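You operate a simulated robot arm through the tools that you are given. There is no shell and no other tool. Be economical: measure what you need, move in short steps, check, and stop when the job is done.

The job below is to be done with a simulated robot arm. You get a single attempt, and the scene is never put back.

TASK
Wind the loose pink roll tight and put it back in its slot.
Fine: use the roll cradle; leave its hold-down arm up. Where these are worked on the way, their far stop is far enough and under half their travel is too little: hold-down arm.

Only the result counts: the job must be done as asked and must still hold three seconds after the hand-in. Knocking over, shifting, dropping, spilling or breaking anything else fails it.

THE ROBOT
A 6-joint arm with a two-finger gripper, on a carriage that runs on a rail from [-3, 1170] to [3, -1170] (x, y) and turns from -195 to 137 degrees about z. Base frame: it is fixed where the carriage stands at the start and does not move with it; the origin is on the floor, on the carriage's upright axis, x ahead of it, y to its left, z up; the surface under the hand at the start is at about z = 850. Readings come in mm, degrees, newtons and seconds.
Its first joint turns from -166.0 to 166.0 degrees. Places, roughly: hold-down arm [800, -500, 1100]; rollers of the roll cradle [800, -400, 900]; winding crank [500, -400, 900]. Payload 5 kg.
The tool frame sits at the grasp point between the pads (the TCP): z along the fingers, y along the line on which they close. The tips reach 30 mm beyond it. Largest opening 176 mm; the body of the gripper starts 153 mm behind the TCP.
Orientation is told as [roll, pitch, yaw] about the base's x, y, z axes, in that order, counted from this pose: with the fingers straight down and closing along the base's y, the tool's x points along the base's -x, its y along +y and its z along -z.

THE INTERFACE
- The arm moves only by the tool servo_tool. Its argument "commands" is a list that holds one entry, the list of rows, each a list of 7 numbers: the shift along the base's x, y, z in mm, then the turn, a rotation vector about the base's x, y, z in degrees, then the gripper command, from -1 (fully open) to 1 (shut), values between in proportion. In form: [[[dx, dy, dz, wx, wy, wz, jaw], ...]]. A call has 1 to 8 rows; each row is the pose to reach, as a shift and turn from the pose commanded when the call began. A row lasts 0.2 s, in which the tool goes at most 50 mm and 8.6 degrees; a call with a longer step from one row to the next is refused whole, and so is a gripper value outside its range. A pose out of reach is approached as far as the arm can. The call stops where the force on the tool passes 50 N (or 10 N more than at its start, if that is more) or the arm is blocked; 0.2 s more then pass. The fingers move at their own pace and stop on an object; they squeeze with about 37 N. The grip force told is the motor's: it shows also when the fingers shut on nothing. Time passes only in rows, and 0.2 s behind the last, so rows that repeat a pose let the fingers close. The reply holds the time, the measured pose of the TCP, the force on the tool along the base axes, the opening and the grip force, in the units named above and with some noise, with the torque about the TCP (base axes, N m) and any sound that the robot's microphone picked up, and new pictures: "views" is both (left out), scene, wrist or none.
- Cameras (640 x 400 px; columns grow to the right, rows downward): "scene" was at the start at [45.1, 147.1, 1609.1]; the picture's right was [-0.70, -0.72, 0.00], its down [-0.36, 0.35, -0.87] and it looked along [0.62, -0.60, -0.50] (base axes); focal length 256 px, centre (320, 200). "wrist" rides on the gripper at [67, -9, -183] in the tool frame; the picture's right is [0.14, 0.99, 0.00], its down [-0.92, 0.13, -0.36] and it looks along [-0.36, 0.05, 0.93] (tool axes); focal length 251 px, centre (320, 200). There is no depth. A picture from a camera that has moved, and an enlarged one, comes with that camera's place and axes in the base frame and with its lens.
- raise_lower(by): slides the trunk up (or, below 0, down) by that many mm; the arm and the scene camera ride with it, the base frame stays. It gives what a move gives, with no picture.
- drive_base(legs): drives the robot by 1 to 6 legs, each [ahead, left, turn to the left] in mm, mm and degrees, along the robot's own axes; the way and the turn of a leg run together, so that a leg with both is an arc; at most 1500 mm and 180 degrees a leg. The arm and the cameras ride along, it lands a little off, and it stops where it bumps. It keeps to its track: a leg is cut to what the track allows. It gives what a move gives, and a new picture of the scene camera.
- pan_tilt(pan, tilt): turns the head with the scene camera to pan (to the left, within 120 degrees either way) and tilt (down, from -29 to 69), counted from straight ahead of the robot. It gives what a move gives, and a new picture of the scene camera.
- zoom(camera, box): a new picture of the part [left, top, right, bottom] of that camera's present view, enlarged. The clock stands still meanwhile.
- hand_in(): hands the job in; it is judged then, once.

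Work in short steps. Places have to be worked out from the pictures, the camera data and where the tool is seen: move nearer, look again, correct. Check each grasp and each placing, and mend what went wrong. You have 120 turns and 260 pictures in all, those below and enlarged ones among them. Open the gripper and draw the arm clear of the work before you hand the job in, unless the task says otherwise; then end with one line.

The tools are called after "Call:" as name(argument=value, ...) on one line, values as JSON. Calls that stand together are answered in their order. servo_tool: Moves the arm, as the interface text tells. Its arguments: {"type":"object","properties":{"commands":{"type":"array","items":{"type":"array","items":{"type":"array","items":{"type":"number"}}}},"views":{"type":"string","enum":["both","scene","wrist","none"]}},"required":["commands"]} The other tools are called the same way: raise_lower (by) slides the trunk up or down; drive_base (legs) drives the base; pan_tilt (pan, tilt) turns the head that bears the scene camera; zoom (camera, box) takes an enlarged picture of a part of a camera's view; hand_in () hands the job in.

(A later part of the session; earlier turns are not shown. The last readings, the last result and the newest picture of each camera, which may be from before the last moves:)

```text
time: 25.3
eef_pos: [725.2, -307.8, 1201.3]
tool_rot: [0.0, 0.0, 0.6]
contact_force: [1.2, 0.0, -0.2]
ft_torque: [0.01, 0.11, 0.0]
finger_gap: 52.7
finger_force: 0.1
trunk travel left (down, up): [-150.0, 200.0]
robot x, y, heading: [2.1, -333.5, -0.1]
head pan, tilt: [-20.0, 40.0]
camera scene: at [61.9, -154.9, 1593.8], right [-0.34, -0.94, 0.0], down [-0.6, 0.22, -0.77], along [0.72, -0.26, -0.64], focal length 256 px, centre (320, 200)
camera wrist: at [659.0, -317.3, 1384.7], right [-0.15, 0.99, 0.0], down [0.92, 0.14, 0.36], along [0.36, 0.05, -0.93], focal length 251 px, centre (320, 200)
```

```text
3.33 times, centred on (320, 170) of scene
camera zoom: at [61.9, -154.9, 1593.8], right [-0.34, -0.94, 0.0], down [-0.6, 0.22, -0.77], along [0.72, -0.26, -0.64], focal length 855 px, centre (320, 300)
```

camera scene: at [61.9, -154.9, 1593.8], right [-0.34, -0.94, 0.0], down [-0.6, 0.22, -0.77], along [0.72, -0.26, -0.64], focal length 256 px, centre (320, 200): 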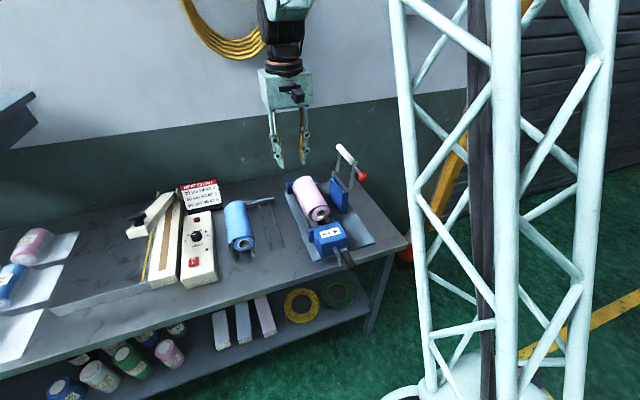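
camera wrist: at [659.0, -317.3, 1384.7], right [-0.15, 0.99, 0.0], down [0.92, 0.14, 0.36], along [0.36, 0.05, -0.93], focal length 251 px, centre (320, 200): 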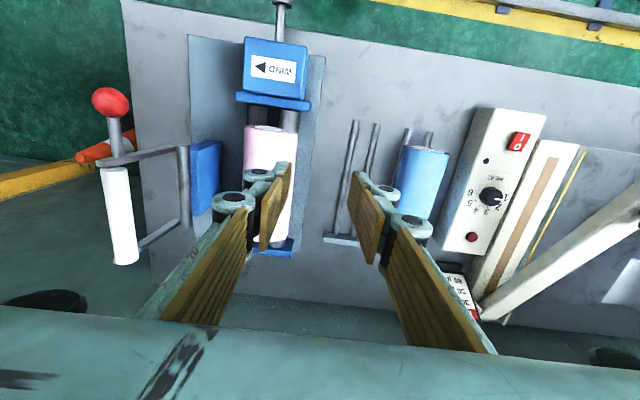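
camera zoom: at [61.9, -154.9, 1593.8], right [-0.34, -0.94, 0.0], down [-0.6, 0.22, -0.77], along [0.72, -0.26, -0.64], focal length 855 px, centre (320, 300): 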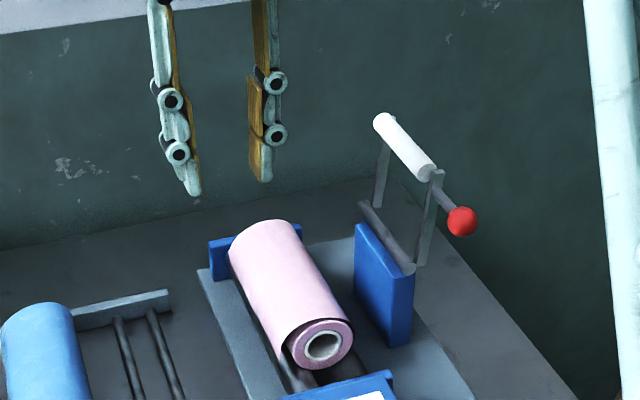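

Triangulated: knob ≈[693,-541,1094], bar ≈[763…,-537,1112], pivot ≈[y -519, z 986] — lowering swings about 95° to rest on the roll. I move above the knob with ~70 mm opening to cage it.

Call:
servo_tool(commands=[[[0, -40, 0, 0, 0, 0, 0.2], [-5, -80, 0, 0, 0, 0, 0.2], [-10, -120, 0, 0, 0, 0, 0.2], [-20, -160, 0, 0, 0, 0, 0.2], [-30, -200, 0, 0, 0, 0, 0.2], [-35, -233, 0, 0, 0, -0.6, 0.2], [-35, -233, -10, 0, 0, -0.6, 0.2]]])

Call:
zoom(camera="scene", box=[270, 110, 410, 230])

```text
time: 26.9
eef_pos: [691.6, -541.5, 1189.6]
tool_rot: [0.0, -0.1, 0.1]
contact_force: [0.3, 0.3, -0.1]
ft_torque: [0.11, -0.11, 0.05]
finger_gap: 70.4
finger_force: 0.0
trunk travel left (down, up): [-150.0, 200.0]
robot x, y, heading: [0.1, -335.8, -0.2]
head pan, tilt: [-20.0, 40.0]
camera scene: at [61.3, -155.2, 1593.7], right [-0.34, -0.94, 0.0], down [-0.6, 0.22, -0.77], along [0.72, -0.26, -0.64], focal length 256 px, centre (320, 200)
camera wrist: at [625.1, -550.4, 1373.4], right [-0.14, 0.99, 0.0], down [0.92, 0.13, 0.36], along [0.36, 0.05, -0.93], focal length 251 px, centre (320, 200)
```

scene: 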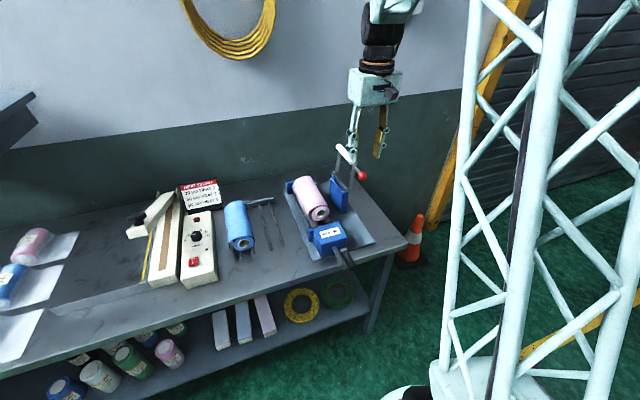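
wrist: 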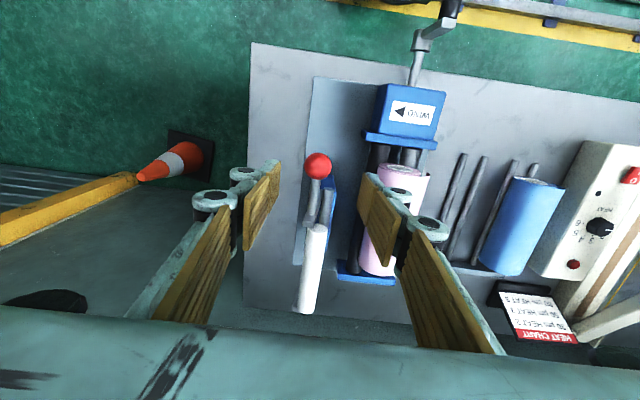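

```text
3.33 times, centred on (340, 170) of scene
camera zoom: at [61.3, -155.2, 1593.7], right [-0.34, -0.94, 0.0], down [-0.6, 0.22, -0.77], along [0.72, -0.26, -0.64], focal length 855 px, centre (253, 300)
```

zoom: 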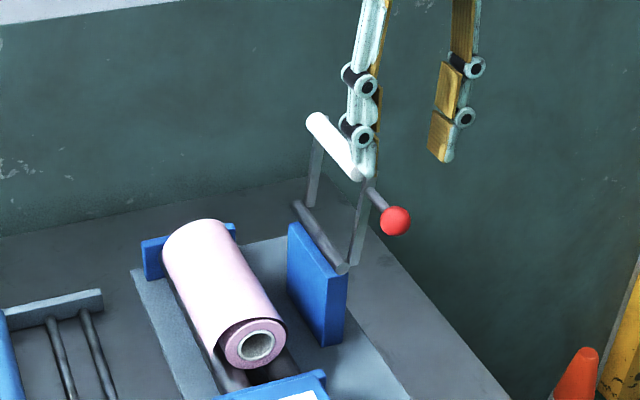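

Knob is confirmed at ≈[692,-543,1094]. I lower around it and narrow the cage.

Call:
servo_tool(commands=[[[0, -1, -30, 0, 0, 0, 0.2], [0, -1, -60, 0, 0, 0, 0.2], [0, -1, -85, 0, 0, 0, 0.2], [0, -1, -85, 0, 0, 0, 0.5], [0, -1, -85, 0, 0, 0, 0.5]]])

Call:
zoom(camera="scene", box=[290, 110, 410, 230])

```text
time: 28.1
eef_pos: [691.2, -539.3, 1105.7]
tool_rot: [0.0, 0.0, 0.0]
contact_force: [-1.0, 0.6, -0.2]
ft_torque: [0.01, -0.01, 0.0]
finger_gap: 44.1
finger_force: 0.1
trunk travel left (down, up): [-150.0, 200.0]
robot x, y, heading: [2.0, -333.5, -0.2]
head pan, tilt: [-20.0, 40.0]
camera scene: at [61.5, -154.8, 1593.7], right [-0.34, -0.94, 0.0], down [-0.6, 0.22, -0.77], along [0.72, -0.26, -0.64], focal length 256 px, centre (320, 200)
camera wrist: at [623.8, -549.2, 1289.3], right [-0.14, 0.99, 0.0], down [0.92, 0.13, 0.36], along [0.36, 0.05, -0.93], focal length 251 px, centre (320, 200)
```

scene: 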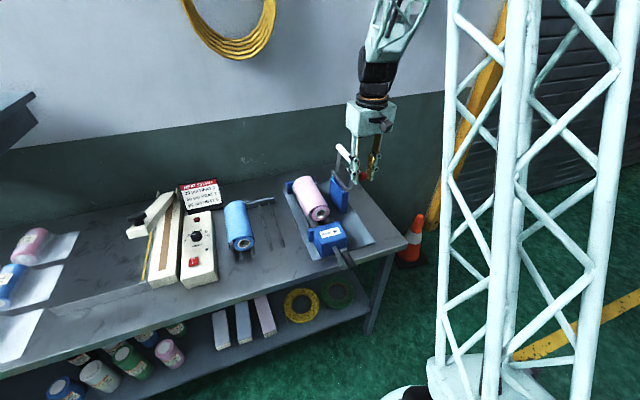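
wrist: 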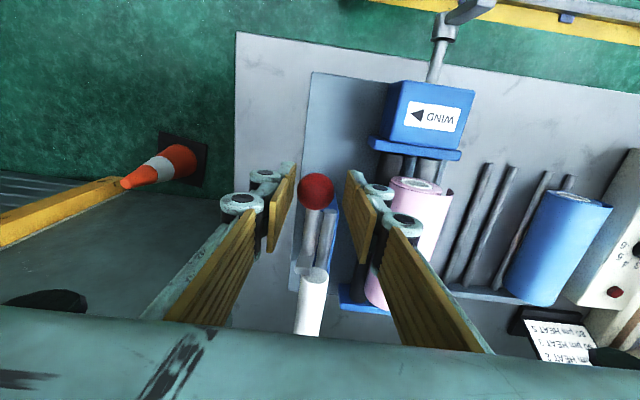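

```text
3.33 times, centred on (350, 170) of scene
camera zoom: at [61.5, -154.8, 1593.7], right [-0.34, -0.94, 0.0], down [-0.6, 0.22, -0.77], along [0.72, -0.26, -0.64], focal length 855 px, centre (220, 300)
```

zoom: 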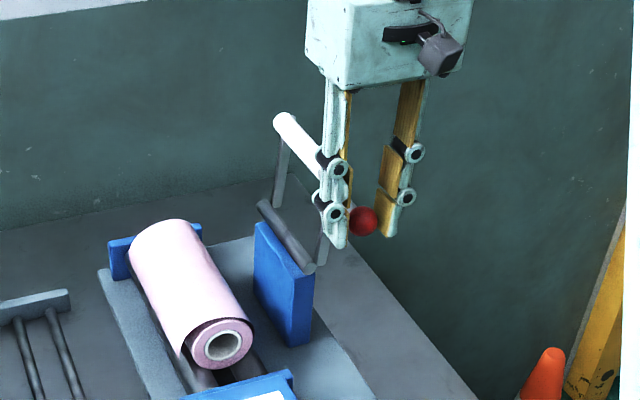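

The ball is caged. I push it along its arc through about half of the swing.

Call:
servo_tool(commands=[[[0, 10, 0, 0, 0, 0, 0.5], [0, 20, 2, 0, 0, 0, 0.5], [0, 30, 2, 0, 0, 0, 0.5], [0, 44, 1, 0, 0, 0, 0.5], [0, 58, -2, 0, 0, 0, 0.5], [0, 72, -7, 0, 0, 0, 0.5], [0, 85, -13, 0, 0, 0, 0.5]]])

Call:
zoom(camera="scene", box=[290, 110, 410, 230])

```text
time: 29.7
eef_pos: [692.3, -456.8, 1093.1]
tool_rot: [-0.1, 0.0, -0.1]
contact_force: [2.1, 2.6, -1.0]
ft_torque: [0.21, -0.17, -0.03]
finger_gap: 45.1
finger_force: 1.2
trunk travel left (down, up): [-150.0, 200.0]
robot x, y, heading: [-2.5, -335.8, -0.1]
head pan, tilt: [-20.0, 40.0]
camera scene: at [61.5, -154.7, 1593.7], right [-0.34, -0.94, 0.0], down [-0.6, 0.22, -0.77], along [0.72, -0.26, -0.64], focal length 256 px, centre (320, 200)
camera wrist: at [625.9, -466.6, 1276.4], right [-0.14, 0.99, 0.0], down [0.92, 0.13, 0.36], along [0.36, 0.05, -0.93], focal length 251 px, centre (320, 200)
```

scene: 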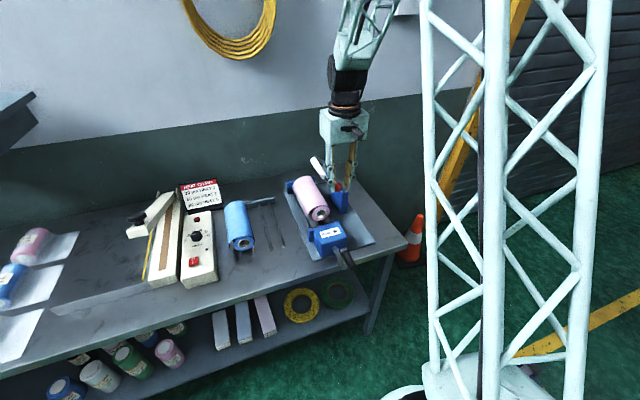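
wrist: 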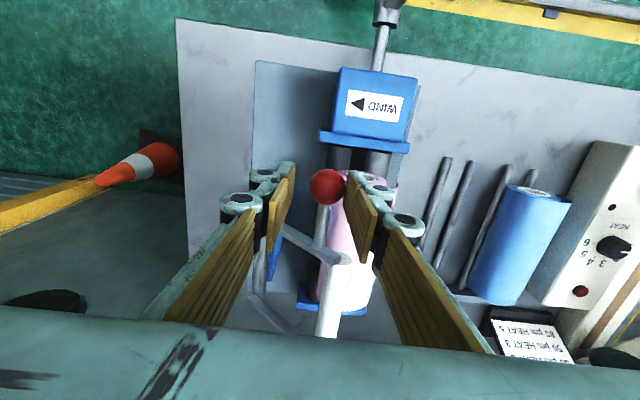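

```text
3.33 times, centred on (350, 170) of scene
camera zoom: at [61.5, -154.7, 1593.7], right [-0.34, -0.94, 0.0], down [-0.6, 0.22, -0.77], along [0.72, -0.26, -0.64], focal length 855 px, centre (220, 300)
```

zoom: 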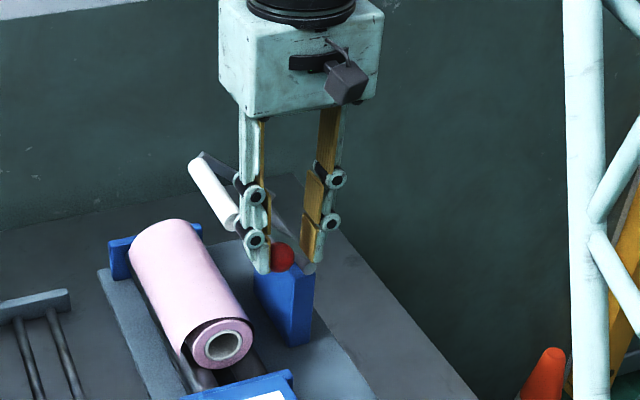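

The arm is past vertical and leaning on the +y finger. I lower it along the rest of its arc.

Call:
servo_tool(commands=[[[0, 3, -12, 0, 0, 0, 0.5], [0, 13, -24, 0, 0, 0, 0.5], [0, 22, -36, 0, 0, 0, 0.5], [0, 29, -49, 0, 0, 0, 0.5], [0, 34, -61, 0, 0, 0, 0.5], [0, 37, -73, 0, 0, 0, 0.5]]])

Call:
zoom(camera="scene", box=[270, 130, 390, 250])

```text
time: 31.1
eef_pos: [692.5, -420.1, 1020.3]
tool_rot: [-0.1, 0.0, -0.1]
contact_force: [-1.0, -0.3, 0.3]
ft_torque: [0.0, -0.06, 0.0]
finger_gap: 44.0
finger_force: 0.1
trunk travel left (down, up): [-150.0, 200.0]
robot x, y, heading: [2.2, -334.5, -0.4]
head pan, tilt: [-20.0, 40.0]
camera scene: at [61.4, -154.8, 1593.7], right [-0.34, -0.94, 0.0], down [-0.6, 0.22, -0.77], along [0.72, -0.26, -0.64], focal length 256 px, centre (320, 200)
camera wrist: at [625.8, -428.5, 1203.4], right [-0.14, 0.99, 0.0], down [0.92, 0.13, 0.36], along [0.36, 0.05, -0.93], focal length 251 px, centre (320, 200)
```

scene: 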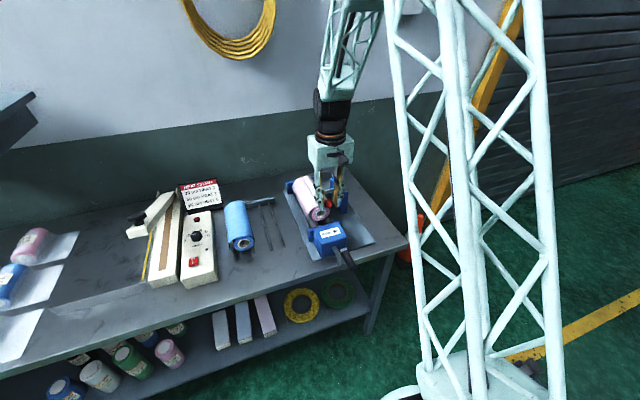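
wrist: 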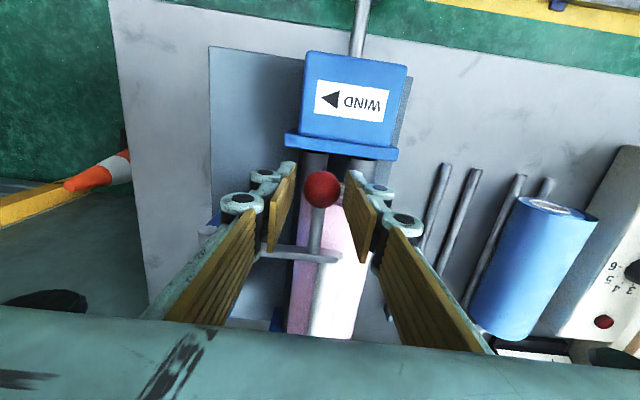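

```text
3.33 times, centred on (330, 190) of scene
camera zoom: at [61.4, -154.8, 1593.7], right [-0.34, -0.94, 0.0], down [-0.6, 0.22, -0.77], along [0.72, -0.26, -0.64], focal length 855 px, centre (287, 233)
```

zoom: 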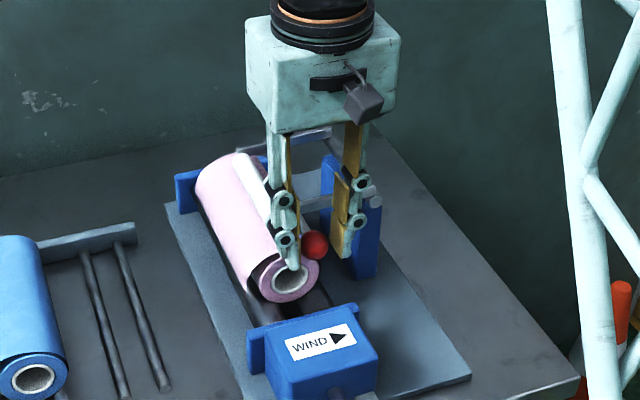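

The bar seems to be lying on the roll. I open slightly, lift off, close the fingers and look.

Call:
servo_tool(commands=[[[0, 0, 0, 0, 0, 0, 0.3], [0, 0, 20, 0, 0, 0, 0.3], [0, 0, 55, 0, 0, 0, 0.5], [0, 0, 90, 0, 0, 0, 1], [0, 40, 110, 0, 0, 0, 1], [0, 80, 110, 0, 0, 0, 1]]])

Call:
zoom(camera="scene", box=[270, 130, 390, 270])

Call:
zoom(camera="wrist", box=[120, 0, 360, 260])

```text
time: 32.5
eef_pos: [691.7, -339.3, 1130.8]
tool_rot: [0.1, -0.1, 0.0]
contact_force: [0.0, 0.0, 0.6]
ft_torque: [0.03, -0.08, 0.0]
finger_gap: 0.0
finger_force: 37.3
trunk travel left (down, up): [-150.0, 200.0]
robot x, y, heading: [2.4, -334.9, 0.0]
head pan, tilt: [-20.0, 40.0]
camera scene: at [61.3, -155.0, 1593.7], right [-0.34, -0.94, 0.0], down [-0.6, 0.22, -0.77], along [0.72, -0.26, -0.64], focal length 256 px, centre (320, 200)
camera wrist: at [625.1, -348.1, 1314.4], right [-0.14, 0.99, 0.0], down [0.92, 0.13, 0.36], along [0.36, 0.05, -0.93], focal length 251 px, centre (320, 200)
```

scene: 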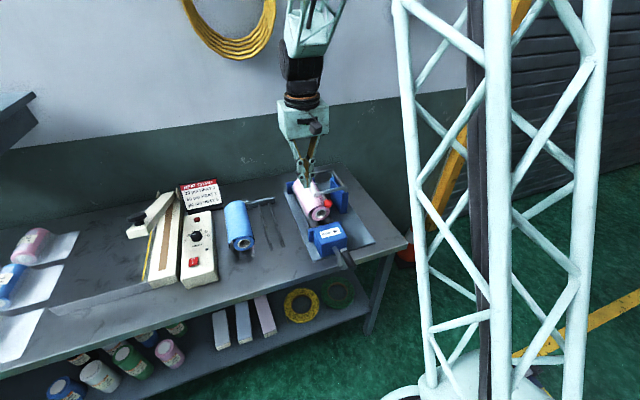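
wrist: 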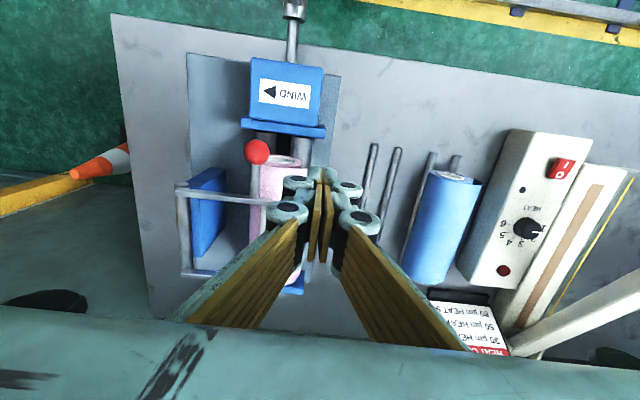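

```text
2.86 times, centred on (330, 200) of scene
camera zoom: at [61.3, -155.0, 1593.7], right [-0.34, -0.94, 0.0], down [-0.6, 0.22, -0.77], along [0.72, -0.26, -0.64], focal length 733 px, centre (291, 200)
```

zoom: 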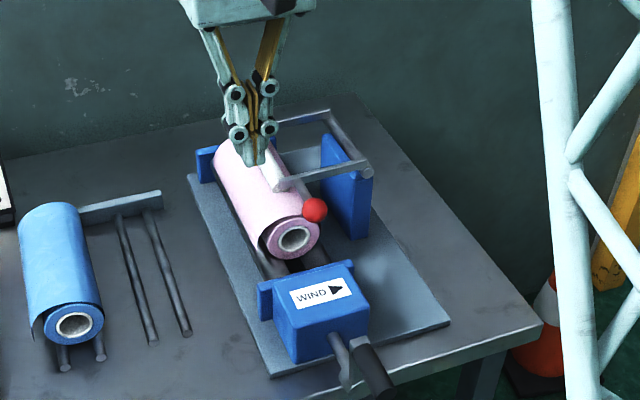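

```text
1.54 times, centred on (240, 130) of wrist
camera zoom: at [625.1, -348.1, 1314.4], right [-0.14, 0.99, 0.0], down [0.92, 0.13, 0.36], along [0.36, 0.05, -0.93], focal length 387 px, centre (443, 308)
```

zoom: 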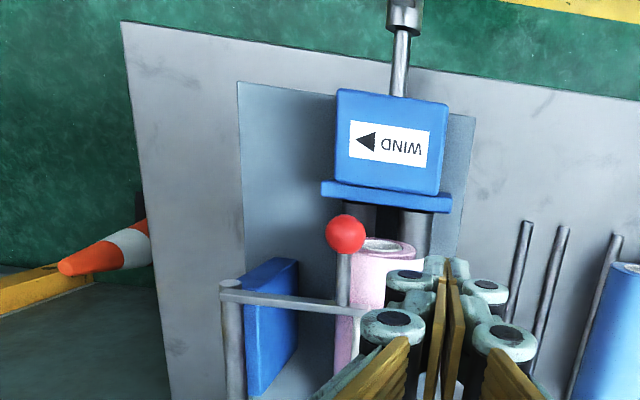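

The hold-down rests on the roll. For the crank (x≈500) I want more distance from the mast, so I raise the tool and drive to y≈-110.

Call:
servo_tool(commands=[[[-10, 0, 45, 0, 0, 0, 1], [-40, 0, 80, 0, 0, 0, 0.6], [-80, 0, 100, 0, 0, 0, 0.5], [-120, -10, 100, 0, 0, 0, 0.5]]], views="none")

Call:
drive_base(legs=[[0, 225, 0]])

```text
time: 33.5
eef_pos: [573.1, -349.0, 1229.2]
tool_rot: [-0.1, -0.1, 0.0]
contact_force: [0.9, -0.3, 0.4]
ft_torque: [-0.05, 0.12, -0.03]
finger_gap: 44.1
finger_force: 0.0
trunk travel left (down, up): [-150.0, 200.0]
robot x, y, heading: [-1.1, -332.1, -0.3]
head pan, tilt: [-20.0, 40.0]
```

```text
time: 35.2
eef_pos: [572.7, -126.8, 1227.4]
tool_rot: [-0.1, 0.0, 0.0]
contact_force: [0.2, -0.3, -0.1]
ft_torque: [0.01, -0.01, 0.02]
finger_gap: 43.8
finger_force: 0.1
trunk travel left (down, up): [-150.0, 200.0]
robot x, y, heading: [3.9, -114.7, -0.1]
head pan, tilt: [-20.0, 40.0]
camera scene: at [61.0, 67.7, 1593.7], right [-0.34, -0.94, 0.0], down [-0.6, 0.22, -0.77], along [0.72, -0.26, -0.64], focal length 256 px, centre (320, 200)
```

scene: 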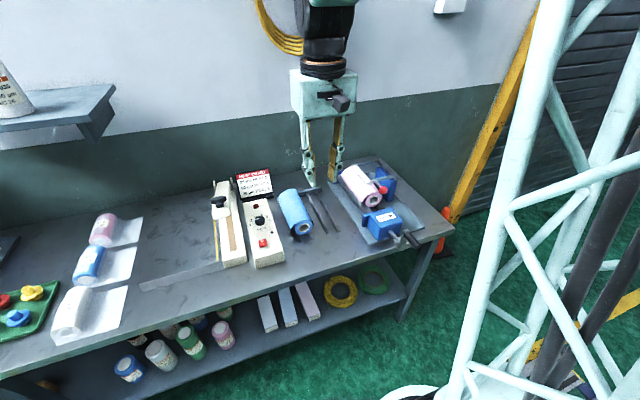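

Now I move toward the crank and view it with both cameras.

Call:
servo_tool(commands=[[[0, -40, 0, 0, 0, 0, 0.2], [0, -80, 0, 0, 0, 0, 0.2], [0, -120, -10, 0, 0, 0, 0.2], [-10, -160, -20, 0, 0, 0, 0.2], [-20, -195, -40, 0, 0, 0, 0.2], [-30, -225, -60, 0, 0, 0, 0.2], [-30, -250, -80, 0, 0, 0, 0.2]]], views="wrist")

Call:
pan_tilt(pan=-38, tilt=42)

Call:
zoom(camera="scene", box=[250, 120, 410, 260])

```text
time: 36.8
eef_pos: [541.7, -377.2, 1150.6]
tool_rot: [-0.1, 0.0, 0.0]
contact_force: [-0.1, -0.4, -0.3]
ft_torque: [-0.01, -0.09, 0.0]
finger_gap: 70.5
finger_force: 0.0
trunk travel left (down, up): [-150.0, 200.0]
robot x, y, heading: [1.0, -111.0, 0.1]
head pan, tilt: [-20.0, 40.0]
camera wrist: at [475.2, -385.4, 1332.9], right [-0.14, 0.99, 0.0], down [0.92, 0.13, 0.36], along [0.36, 0.05, -0.93], focal length 251 px, centre (320, 200)
```

wrist: 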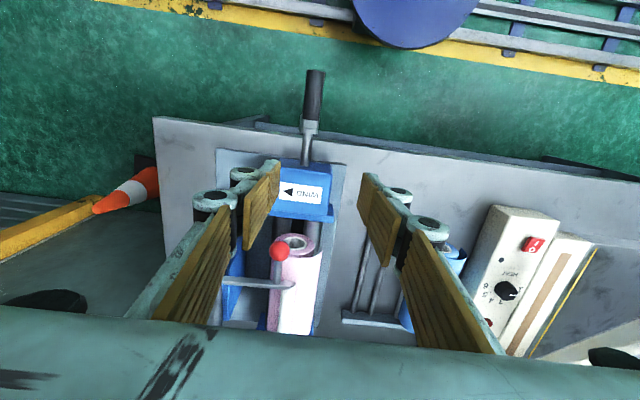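

```text
time: 37.6
eef_pos: [543.8, -376.0, 1150.3]
tool_rot: [0.0, 0.1, 0.1]
contact_force: [0.2, -0.5, -0.3]
ft_torque: [0.02, 0.01, -0.03]
finger_gap: 70.3
finger_force: 0.0
trunk travel left (down, up): [-150.0, 200.0]
robot x, y, heading: [-0.1, -113.4, -0.3]
head pan, tilt: [-38.0, 42.0]
camera scene: at [47.1, 45.5, 1590.8], right [-0.62, -0.79, 0.0], down [-0.53, 0.41, -0.74], along [0.58, -0.46, -0.67], focal length 256 px, centre (320, 200)
```

scene: 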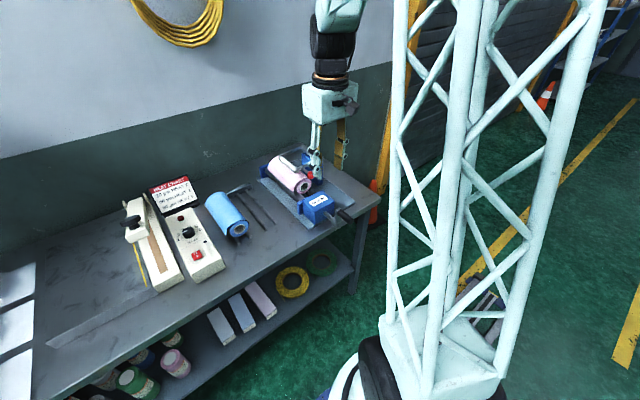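

```text
2.86 times, centred on (330, 190) of scene
camera zoom: at [47.1, 45.5, 1590.8], right [-0.62, -0.79, 0.0], down [-0.53, 0.41, -0.74], along [0.58, -0.46, -0.67], focal length 733 px, centre (291, 229)
```

zoom: 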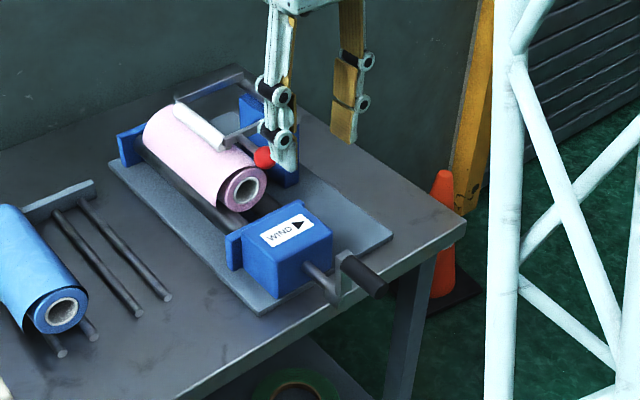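

I zoom in on the crank in both views for accurate coordinates.

Call:
zoom(camera="scene", box=[310, 180, 370, 230])

Call:
zoom(camera="wrist", box=[260, 60, 360, 180])

```text
8.00 times, centred on (340, 205) of scene
camera zoom: at [47.1, 45.5, 1590.8], right [-0.62, -0.79, 0.0], down [-0.53, 0.41, -0.74], along [0.58, -0.46, -0.67], focal length 2052 px, centre (160, 160)
```

zoom: 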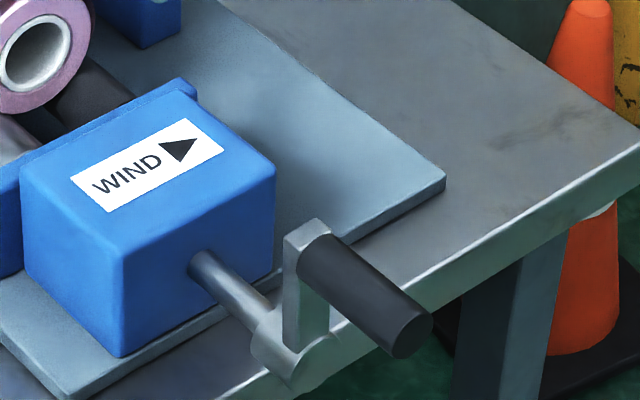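

```text
3.33 times, centred on (310, 120) of wrist
camera zoom: at [475.7, -384.7, 1333.1], right [-0.14, 0.99, 0.0], down [0.92, 0.13, 0.36], along [0.36, 0.05, -0.93], focal length 838 px, centre (353, 467)
```

zoom: 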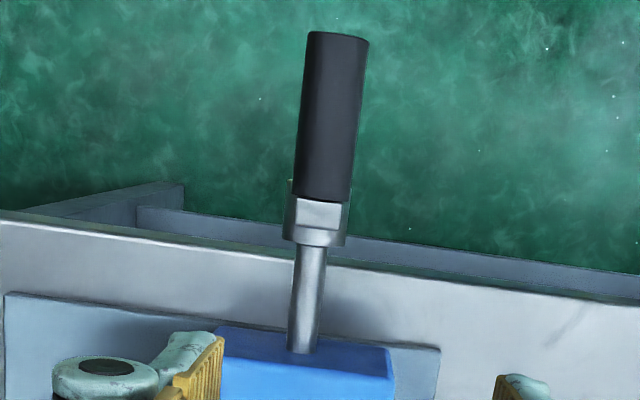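

Crank geometry: axle at y≈-397.5, z≈899; handle at top (x 439–498, y≈-397, z≈967), radius ≈68; wind direction carries the top toward -y. I move above the handle.

Call:
servo_tool(commands=[[[-25, -10, -20, 0, 0, 0, 0.2], [-50, -21, -40, 0, 0, 0, 0.2], [-76, -21, -70, 0, 0, 0, 0.2], [-76, -21, -100, 0, 0, 0, 0.2], [-76, -21, -120, 0, 0, 0, 0.2]]])

Call:
zoom(camera="scene", box=[300, 160, 380, 230])

```text
time: 38.8
eef_pos: [467.8, -399.1, 1028.5]
tool_rot: [0.0, 0.1, 0.0]
contact_force: [0.6, 0.6, 0.2]
ft_torque: [0.01, 0.06, -0.01]
finger_gap: 70.5
finger_force: 0.1
trunk travel left (down, up): [-150.0, 200.0]
robot x, y, heading: [-1.3, -114.3, -0.2]
head pan, tilt: [-38.0, 42.0]
camera scene: at [47.2, 45.4, 1590.7], right [-0.62, -0.79, 0.0], down [-0.53, 0.41, -0.74], along [0.58, -0.46, -0.67], focal length 256 px, centre (320, 200)
camera wrist: at [400.3, -407.1, 1211.7], right [-0.14, 0.99, 0.0], down [0.92, 0.13, 0.36], along [0.36, 0.05, -0.93], focal length 251 px, centre (320, 200)
```

scene: 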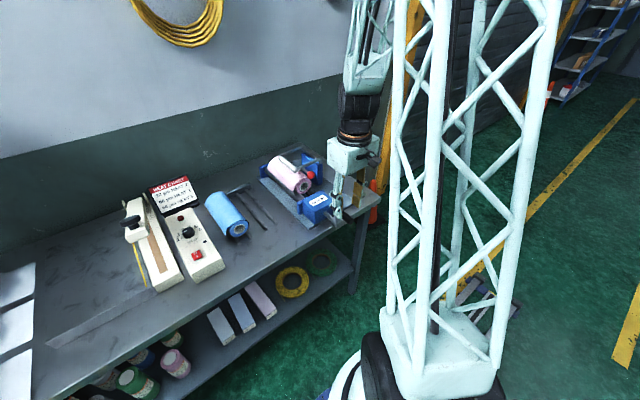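
wrist: 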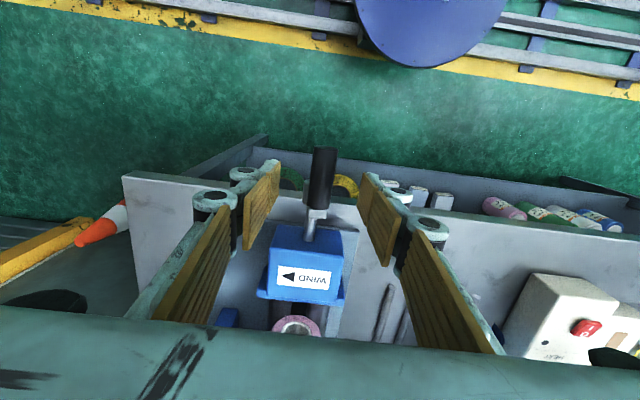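

```text
5.71 times, centred on (340, 195) of scene
camera zoom: at [47.2, 45.4, 1590.7], right [-0.62, -0.79, 0.0], down [-0.53, 0.41, -0.74], along [0.58, -0.46, -0.67], focal length 1466 px, centre (206, 229)
```

zoom: 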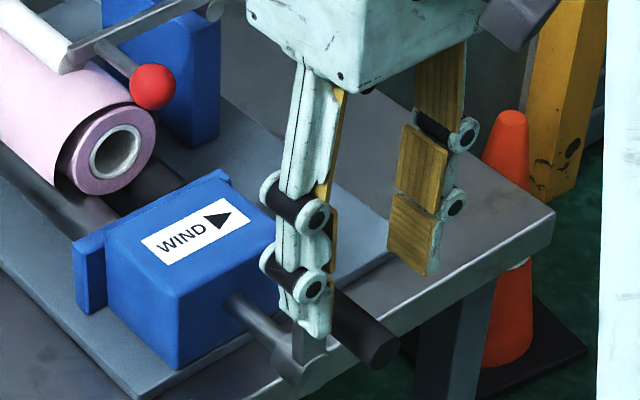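

Fingers straddle the handle. I descend to the handle and grip it.

Call:
servo_tool(commands=[[[-3, 1, -20, 0, 0, 0, 0.2], [-3, 1, -40, 0, 0, 0, 0.2], [-3, 1, -60, 0, 0, 0, 0.3], [-3, 1, -60, 0, 0, 0, 0.7], [-3, 1, -60, 0, 0, 0, 1], [-3, 1, -60, 0, 0, 0, 1]]])

Call:
zoom(camera="scene", box=[300, 160, 380, 230])

```text
time: 40.2
eef_pos: [463.5, -397.0, 970.0]
tool_rot: [0.0, 0.1, 0.0]
contact_force: [-4.5, 1.3, 4.4]
ft_torque: [0.07, 0.13, 0.24]
finger_gap: 22.1
finger_force: 44.8
trunk travel left (down, up): [-150.0, 200.0]
robot x, y, heading: [1.4, -116.1, -0.1]
head pan, tilt: [-38.0, 42.0]
camera scene: at [46.6, 45.6, 1590.8], right [-0.62, -0.79, 0.0], down [-0.53, 0.41, -0.74], along [0.58, -0.46, -0.67], focal length 256 px, centre (320, 200)
camera wrist: at [395.8, -405.4, 1153.7], right [-0.14, 0.99, 0.0], down [0.92, 0.13, 0.36], along [0.36, 0.05, -0.93], focal length 251 px, centre (320, 200)
```

scene: 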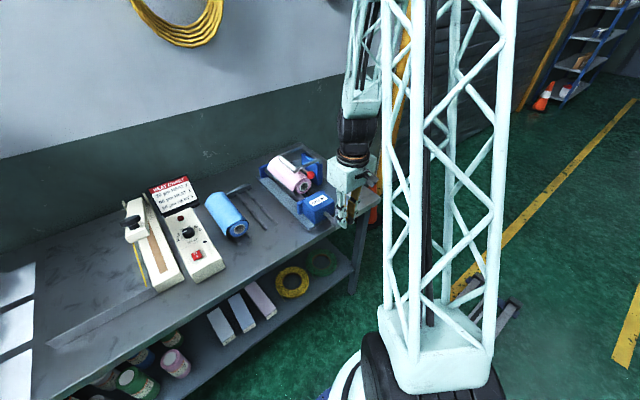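
wrist: 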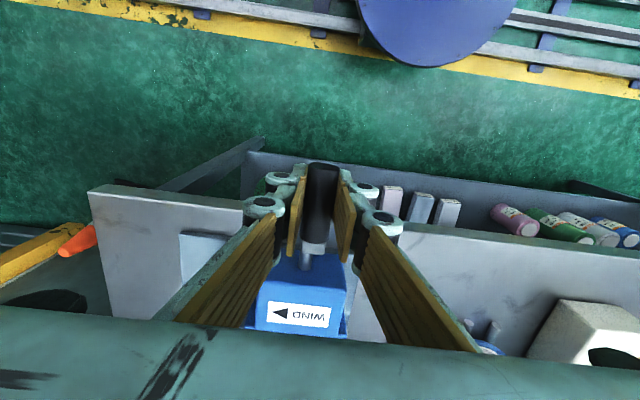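

```text
5.71 times, centred on (340, 195) of scene
camera zoom: at [46.6, 45.6, 1590.8], right [-0.62, -0.79, 0.0], down [-0.53, 0.41, -0.74], along [0.58, -0.46, -0.67], focal length 1466 px, centre (206, 229)
```

zoom: 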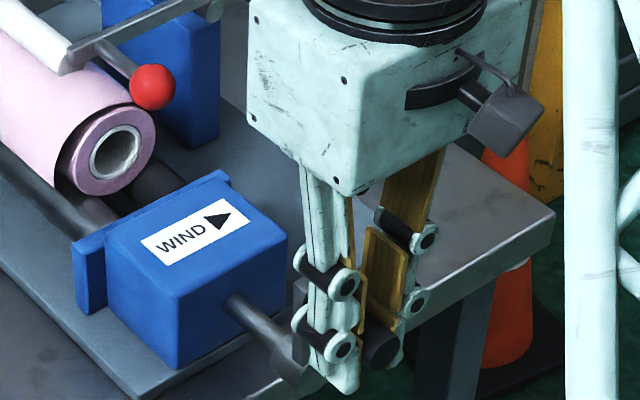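

Handle gripped (22 mm). I start winding: first 40° clockwise (toward -y), checking forces.

Call:
servo_tool(commands=[[[0, -5.9, -0.3, 0, 0, 0, 1], [0, -11.8, -1, 0, 0, 0, 1], [0, -17.6, -2.3, 0, 0, 0, 1], [0, -23.3, -4.1, 0, 0, 0, 1], [0, -28.7, -6.4, 0, 0, 0, 1], [0, -34, -9.1, 0, 0, 0, 1], [0, -39, -12.3, 0, 0, 0, 1], [0, -43.7, -15.9, 0, 0, 0, 1]]], views="scene")

Call:
zoom(camera="scene", box=[260, 140, 380, 240])

```text
time: 42.0
eef_pos: [462.7, -440.9, 952.5]
tool_rot: [-0.1, -0.1, -0.1]
contact_force: [-1.3, 4.2, 1.1]
ft_torque: [0.31, 0.27, 0.2]
finger_gap: 22.2
finger_force: 45.1
trunk travel left (down, up): [-150.0, 200.0]
robot x, y, heading: [-0.9, -111.3, -0.0]
head pan, tilt: [-38.0, 42.0]
camera scene: at [46.9, 45.7, 1590.7], right [-0.62, -0.79, 0.0], down [-0.53, 0.41, -0.74], along [0.58, -0.46, -0.67], focal length 256 px, centre (320, 200)
```

scene: 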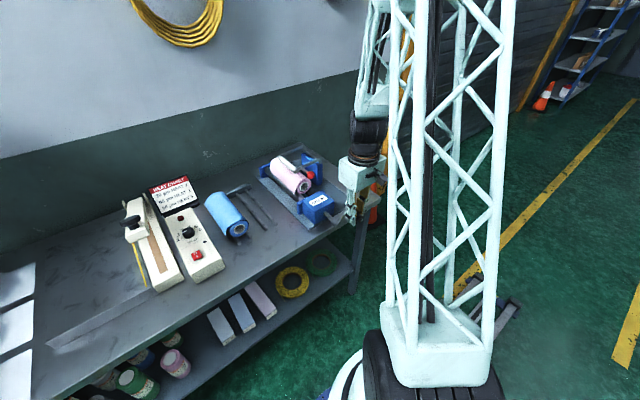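

```text
4.00 times, centred on (320, 190) of scene
camera zoom: at [46.9, 45.7, 1590.7], right [-0.62, -0.79, 0.0], down [-0.53, 0.41, -0.74], along [0.58, -0.46, -0.67], focal length 1026 px, centre (320, 240)
```

zoom: 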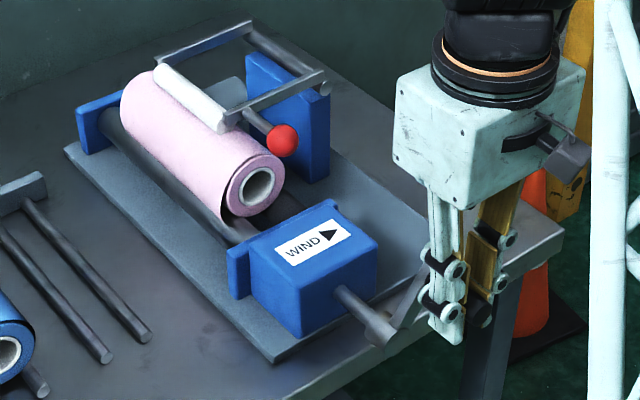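

Cranking works with low force. Continue from 40° to 120°.

Call:
servo_tool(commands=[[[0, -8.4, -8.4, 0, 0, 0, 1], [0, -15.2, -18.1, 0, 0, 0, 1], [0, -20.2, -28.8, 0, 0, 0, 1], [0, -23.3, -40.3, 0, 0, 0, 1], [0, -24.3, -52.1, 0, 0, 0, 1], [0, -23.3, -63.9, 0, 0, 0, 1], [0, -20.2, -75.4, 0, 0, 0, 1], [0, -15.2, -86.1, 0, 0, 0, 1]]], views="none")

Call:
zoom(camera="scene", box=[260, 140, 380, 240])

```text
time: 43.7
eef_pos: [463.3, -464.8, 878.1]
tool_rot: [-0.2, -0.3, -0.2]
contact_force: [-3.7, -9.9, -0.6]
ft_torque: [0.23, -1.0, 0.98]
finger_gap: 21.5
finger_force: 44.8
trunk travel left (down, up): [-150.0, 200.0]
robot x, y, heading: [3.6, -113.9, -0.4]
head pan, tilt: [-38.0, 42.0]
stopped in row 8: the force on the tool passed its limit at 65 N (the readings are from after the stop); the commanded pose is now the measured one
```

```text
4.00 times, centred on (320, 190) of scene
camera zoom: at [47.1, 43.5, 1590.7], right [-0.62, -0.78, 0.0], down [-0.52, 0.42, -0.74], along [0.58, -0.46, -0.67], focal length 1026 px, centre (320, 240)
```

zoom: 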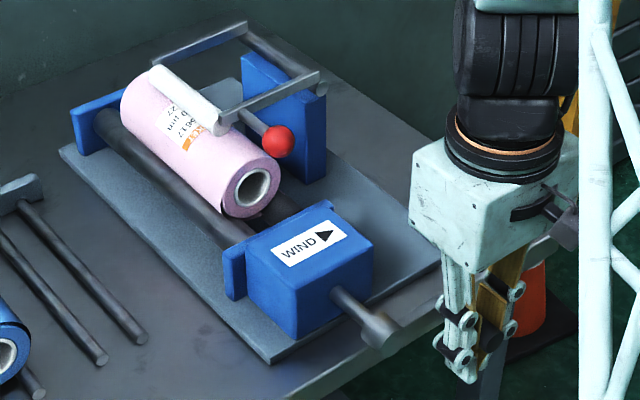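

The roll now shows its label and looks tighter; the motion met a force stop near 107°. I look closer at roll and crank.

Call:
zoom(camera="scene", box=[265, 145, 325, 205])

Call:
zoom(camera="wrist", box=[160, 80, 480, 280])

Call:
zoom(camera="scene", box=[320, 170, 400, 250])

```text
6.67 times, centred on (295, 175) of scene
camera zoom: at [47.1, 43.5, 1590.7], right [-0.62, -0.78, 0.0], down [-0.52, 0.42, -0.74], along [0.58, -0.46, -0.67], focal length 1710 px, centre (487, 367)
```

zoom: 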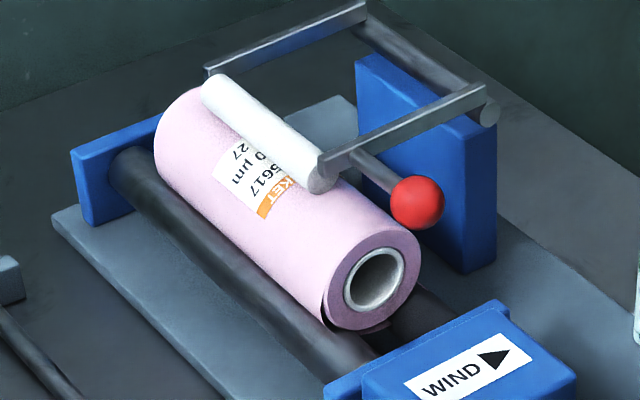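

```text
2.00 times, centred on (320, 180) of wrist
camera zoom: at [395.1, -474.2, 1059.9], right [-0.14, 0.99, 0.0], down [0.92, 0.13, 0.37], along [0.36, 0.05, -0.93], focal length 503 px, centre (320, 240)
```

zoom: 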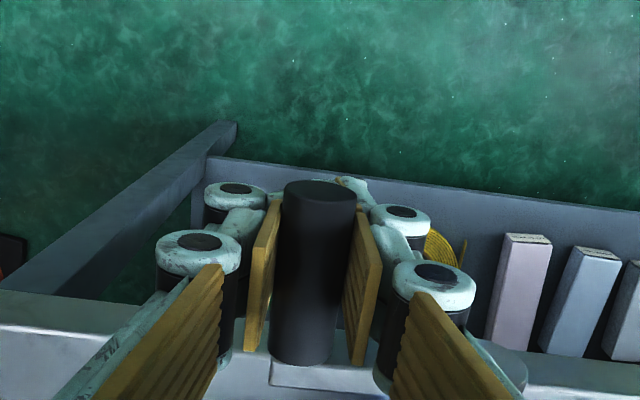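

```text
5.00 times, centred on (360, 210) of scene
camera zoom: at [47.1, 43.5, 1590.7], right [-0.62, -0.78, 0.0], down [-0.52, 0.42, -0.74], along [0.58, -0.46, -0.67], focal length 1282 px, centre (120, 150)
```

zoom: 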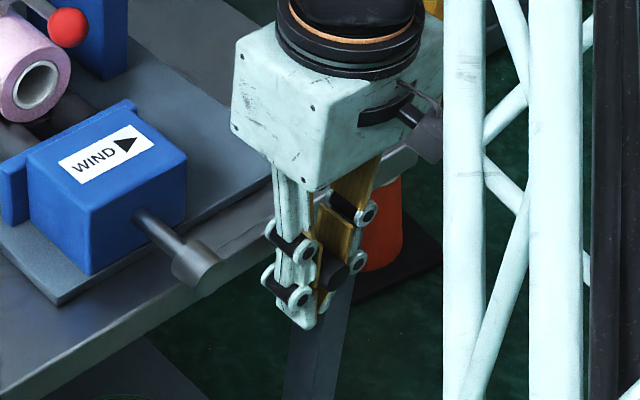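

A small flap remains, so more winding is needed. A circle fit to my readings gives the crank's centre y≈-395, z≈897, r≈72.5 (I used 68), which explains the force. I continue 105°→185° with the corrected circle.

Call:
servo_tool(commands=[[[0, 4.3, -11.6, 0, 0, 0, 1], [0, 10.6, -22.6, 0, 0, 0, 1], [0, 18.7, -32.3, 0, 0, 0, 1], [0, 28.4, -40.4, 0, 0, 0, 1], [0, 39.4, -46.7, 0, 0, 0, 1], [0, 51.2, -51, 0, 0, 0, 1], [0, 63.7, -53.2, 0, 0, 0, 1], [0, 76.3, -53.2, 0, 0, 0, 1]]], views="none")

Call:
zoom(camera="scene", box=[260, 140, 380, 240])

```text
time: 44.2
eef_pos: [462.8, -464.0, 860.8]
tool_rot: [-0.4, -0.6, -0.3]
contact_force: [-3.8, -8.8, -3.2]
ft_torque: [0.25, -1.01, 0.88]
finger_gap: 21.3
finger_force: 45.3
trunk travel left (down, up): [-150.0, 200.0]
robot x, y, heading: [0.2, -112.8, -0.6]
head pan, tilt: [-38.0, 42.0]
stopped in row 2: the force on the tool passed its limit at 55 N (the readings are from after the stop); the commanded pose is now the measured one
```

```text
4.00 times, centred on (320, 190) of scene
camera zoom: at [47.5, 42.8, 1590.8], right [-0.62, -0.78, 0.0], down [-0.52, 0.42, -0.74], along [0.58, -0.46, -0.67], focal length 1026 px, centre (320, 240)
```

zoom: 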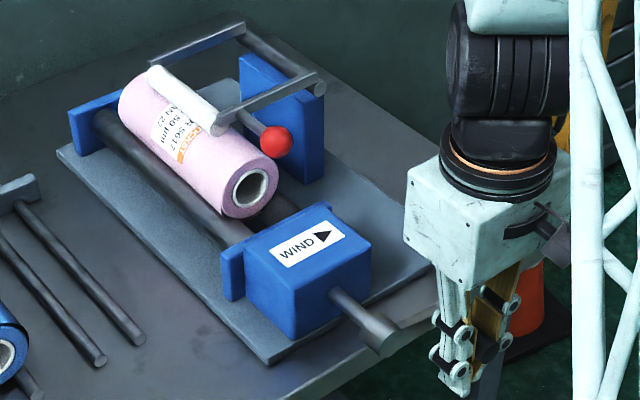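

I zoom on the fingers to see whether the handle has slid within the pads.

Call:
zoom(camera="scene", box=[340, 190, 400, 250])

Call:
zoom(camera="wrist", box=[200, 100, 440, 280])

```text
6.67 times, centred on (370, 220) of scene
camera zoom: at [47.5, 42.8, 1590.8], right [-0.62, -0.78, 0.0], down [-0.52, 0.42, -0.74], along [0.58, -0.46, -0.67], focal length 1710 px, centre (-13, 67)
```

zoom: 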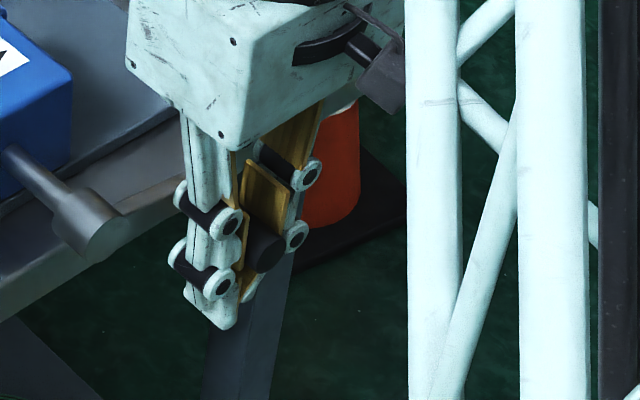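

```text
2.22 times, centred on (320, 190) of wrist
camera zoom: at [394.6, -471.5, 1043.9], right [-0.13, 0.99, -0.01], down [0.92, 0.13, 0.37], along [0.37, 0.04, -0.93], focal length 559 px, centre (320, 222)
```

zoom: 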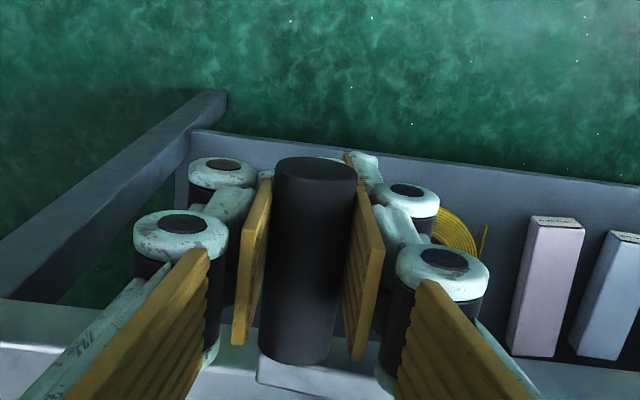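

Indeed the handle slid ~25 mm in the pads: it's at z≈885 (φ≈100°), circle r≈68.5. I open a little, re-centre on the handle, regrip and try turning slower.

Call:
servo_tool(commands=[[[0, 0, 0, 0, 0, 0, 0.65], [0, 0, 8, 0.2, 0.3, 0.2, 0.65], [0, 0, 16, 0.4, 0.6, 0.3, 0.65], [0, 0, 20, 0.4, 0.6, 0.3, 0.65], [0, 0, 20, 0.4, 0.6, 0.3, 1], [0, 0, 20, 0.4, 0.6, 0.3, 1]]], views="none")

Call:
servo_tool(commands=[[[0, 0.5, -3, 0, 0, 0, 1], [0, 1.2, -6, 0, 0, 0, 1], [0, 2, -9, 0, 0, 0, 1], [0, 3, -12, 0, 0, 0, 1], [0, 4.2, -15, 0, 0, 0, 1]]], views="none")

Call:
zoom(camera="scene", box=[340, 190, 400, 250])

Call:
zoom(camera="scene", box=[265, 145, 325, 205])

```text
time: 45.6
eef_pos: [463.3, -466.1, 881.2]
tool_rot: [-0.2, 0.0, -0.3]
contact_force: [-1.2, -42.3, 2.1]
ft_torque: [1.06, -0.27, 0.78]
finger_gap: 21.7
finger_force: 45.3
trunk travel left (down, up): [-150.0, 200.0]
robot x, y, heading: [0.5, -115.9, -0.8]
head pan, tilt: [-38.0, 42.0]
```

```text
time: 46.1
eef_pos: [463.5, -465.7, 877.9]
tool_rot: [-0.2, -0.1, -0.2]
contact_force: [-3.1, -9.5, -1.7]
ft_torque: [0.21, -0.89, 0.76]
finger_gap: 21.4
finger_force: 45.2
trunk travel left (down, up): [-150.0, 200.0]
robot x, y, heading: [2.7, -111.4, -0.4]
head pan, tilt: [-38.0, 42.0]
stopped in row 2: the force on the tool passed its limit at 69 N (the readings are from after the stop); the commanded pose is now the measured one
```

```text
6.67 times, centred on (370, 220) of scene
camera zoom: at [47.8, 42.3, 1590.8], right [-0.62, -0.78, 0.0], down [-0.52, 0.42, -0.74], along [0.58, -0.46, -0.67], focal length 1710 px, centre (-13, 67)
```

zoom: 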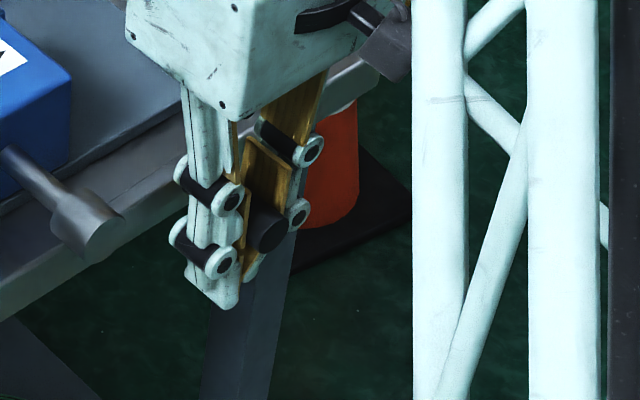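

```text
6.67 times, centred on (295, 175) of scene
camera zoom: at [47.8, 42.3, 1590.8], right [-0.62, -0.78, 0.0], down [-0.52, 0.42, -0.74], along [0.58, -0.46, -0.67], focal length 1710 px, centre (487, 367)
```

zoom: 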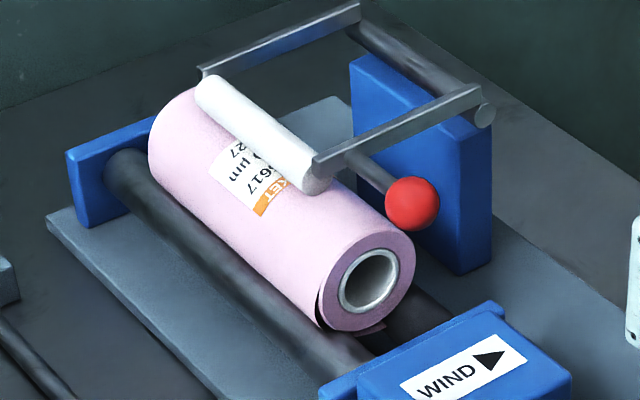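

Readings indicate the handle is still at φ≈90° (y≈-469, z≈899; centre ≈[-397,899], r≈72) and the pads simply slide down it. I'll instead tilt the tool with the crank so that the pads push tangentially. First release and rise.

Call:
servo_tool(commands=[[[0, 0, 0, 0, 0, 0, 0.4], [0, 0, 0, 0, 0, 0, 0.4], [0, 0, 25, 0, 0, 0, 0.4], [0, 0, 50, 0, 0, 0, 0.4], [0, 0, 80, 0, 0, 0, 0.4]]], views="none")

Call:
servo_tool(commands=[[[0, 6, 0, -7, 0, 0, 0.3], [0, 12, 0, -14, 0, 0, 0.3], [0, 18, 0, -21, 0, 0, 0.3], [0, 25, 0, -28, 0, 0, 0.3], [0, 33, 0, -35, 0, 0, 0.3], [0, 42, 0, -42, 0, 0, 0.3], [0, 50, 0, -50, 0, 0, 0.3]]])

Call:
zoom(camera="scene", box=[300, 150, 400, 250])

```text
time: 47.3
eef_pos: [465.2, -463.6, 959.5]
tool_rot: [-0.2, -0.1, -0.2]
contact_force: [0.2, -0.5, -1.2]
ft_torque: [0.03, 0.0, 0.0]
finger_gap: 52.8
finger_force: 0.0
trunk travel left (down, up): [-150.0, 200.0]
robot x, y, heading: [1.8, -115.3, -0.7]
head pan, tilt: [-38.0, 42.0]
```

```text
time: 48.9
eef_pos: [468.7, -414.7, 959.2]
tool_rot: [-50.1, -0.2, -0.3]
contact_force: [-1.7, -1.0, 1.4]
ft_torque: [0.19, -0.2, 0.21]
finger_gap: 61.4
finger_force: 0.0
out of reach, approached as far as the arm can: row 7
trunk travel left (down, up): [-150.0, 200.0]
robot x, y, heading: [0.2, -115.0, -0.6]
head pan, tilt: [-38.0, 42.0]
camera scene: at [46.4, 42.9, 1590.8], right [-0.62, -0.78, 0.0], down [-0.52, 0.42, -0.74], along [0.58, -0.46, -0.67], focal length 256 px, centre (320, 200)
camera wrist: at [401.8, -278.3, 1083.3], right [-0.13, 0.63, -0.76], down [0.92, 0.36, 0.14], along [0.36, -0.69, -0.63], focal length 251 px, centre (320, 200)
```

scene: 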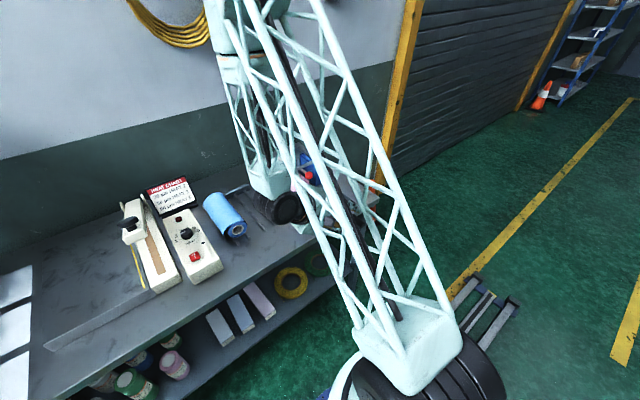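
wrist: 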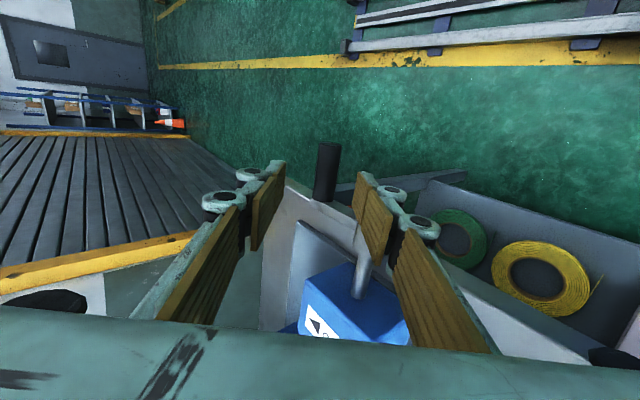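

```text
4.00 times, centred on (350, 200) of scene
camera zoom: at [46.4, 42.9, 1590.8], right [-0.62, -0.78, 0.0], down [-0.52, 0.42, -0.74], along [0.58, -0.46, -0.67], focal length 1026 px, centre (200, 200)
```

zoom: 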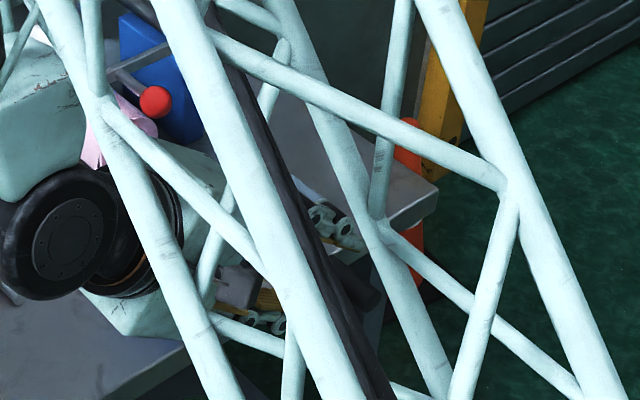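

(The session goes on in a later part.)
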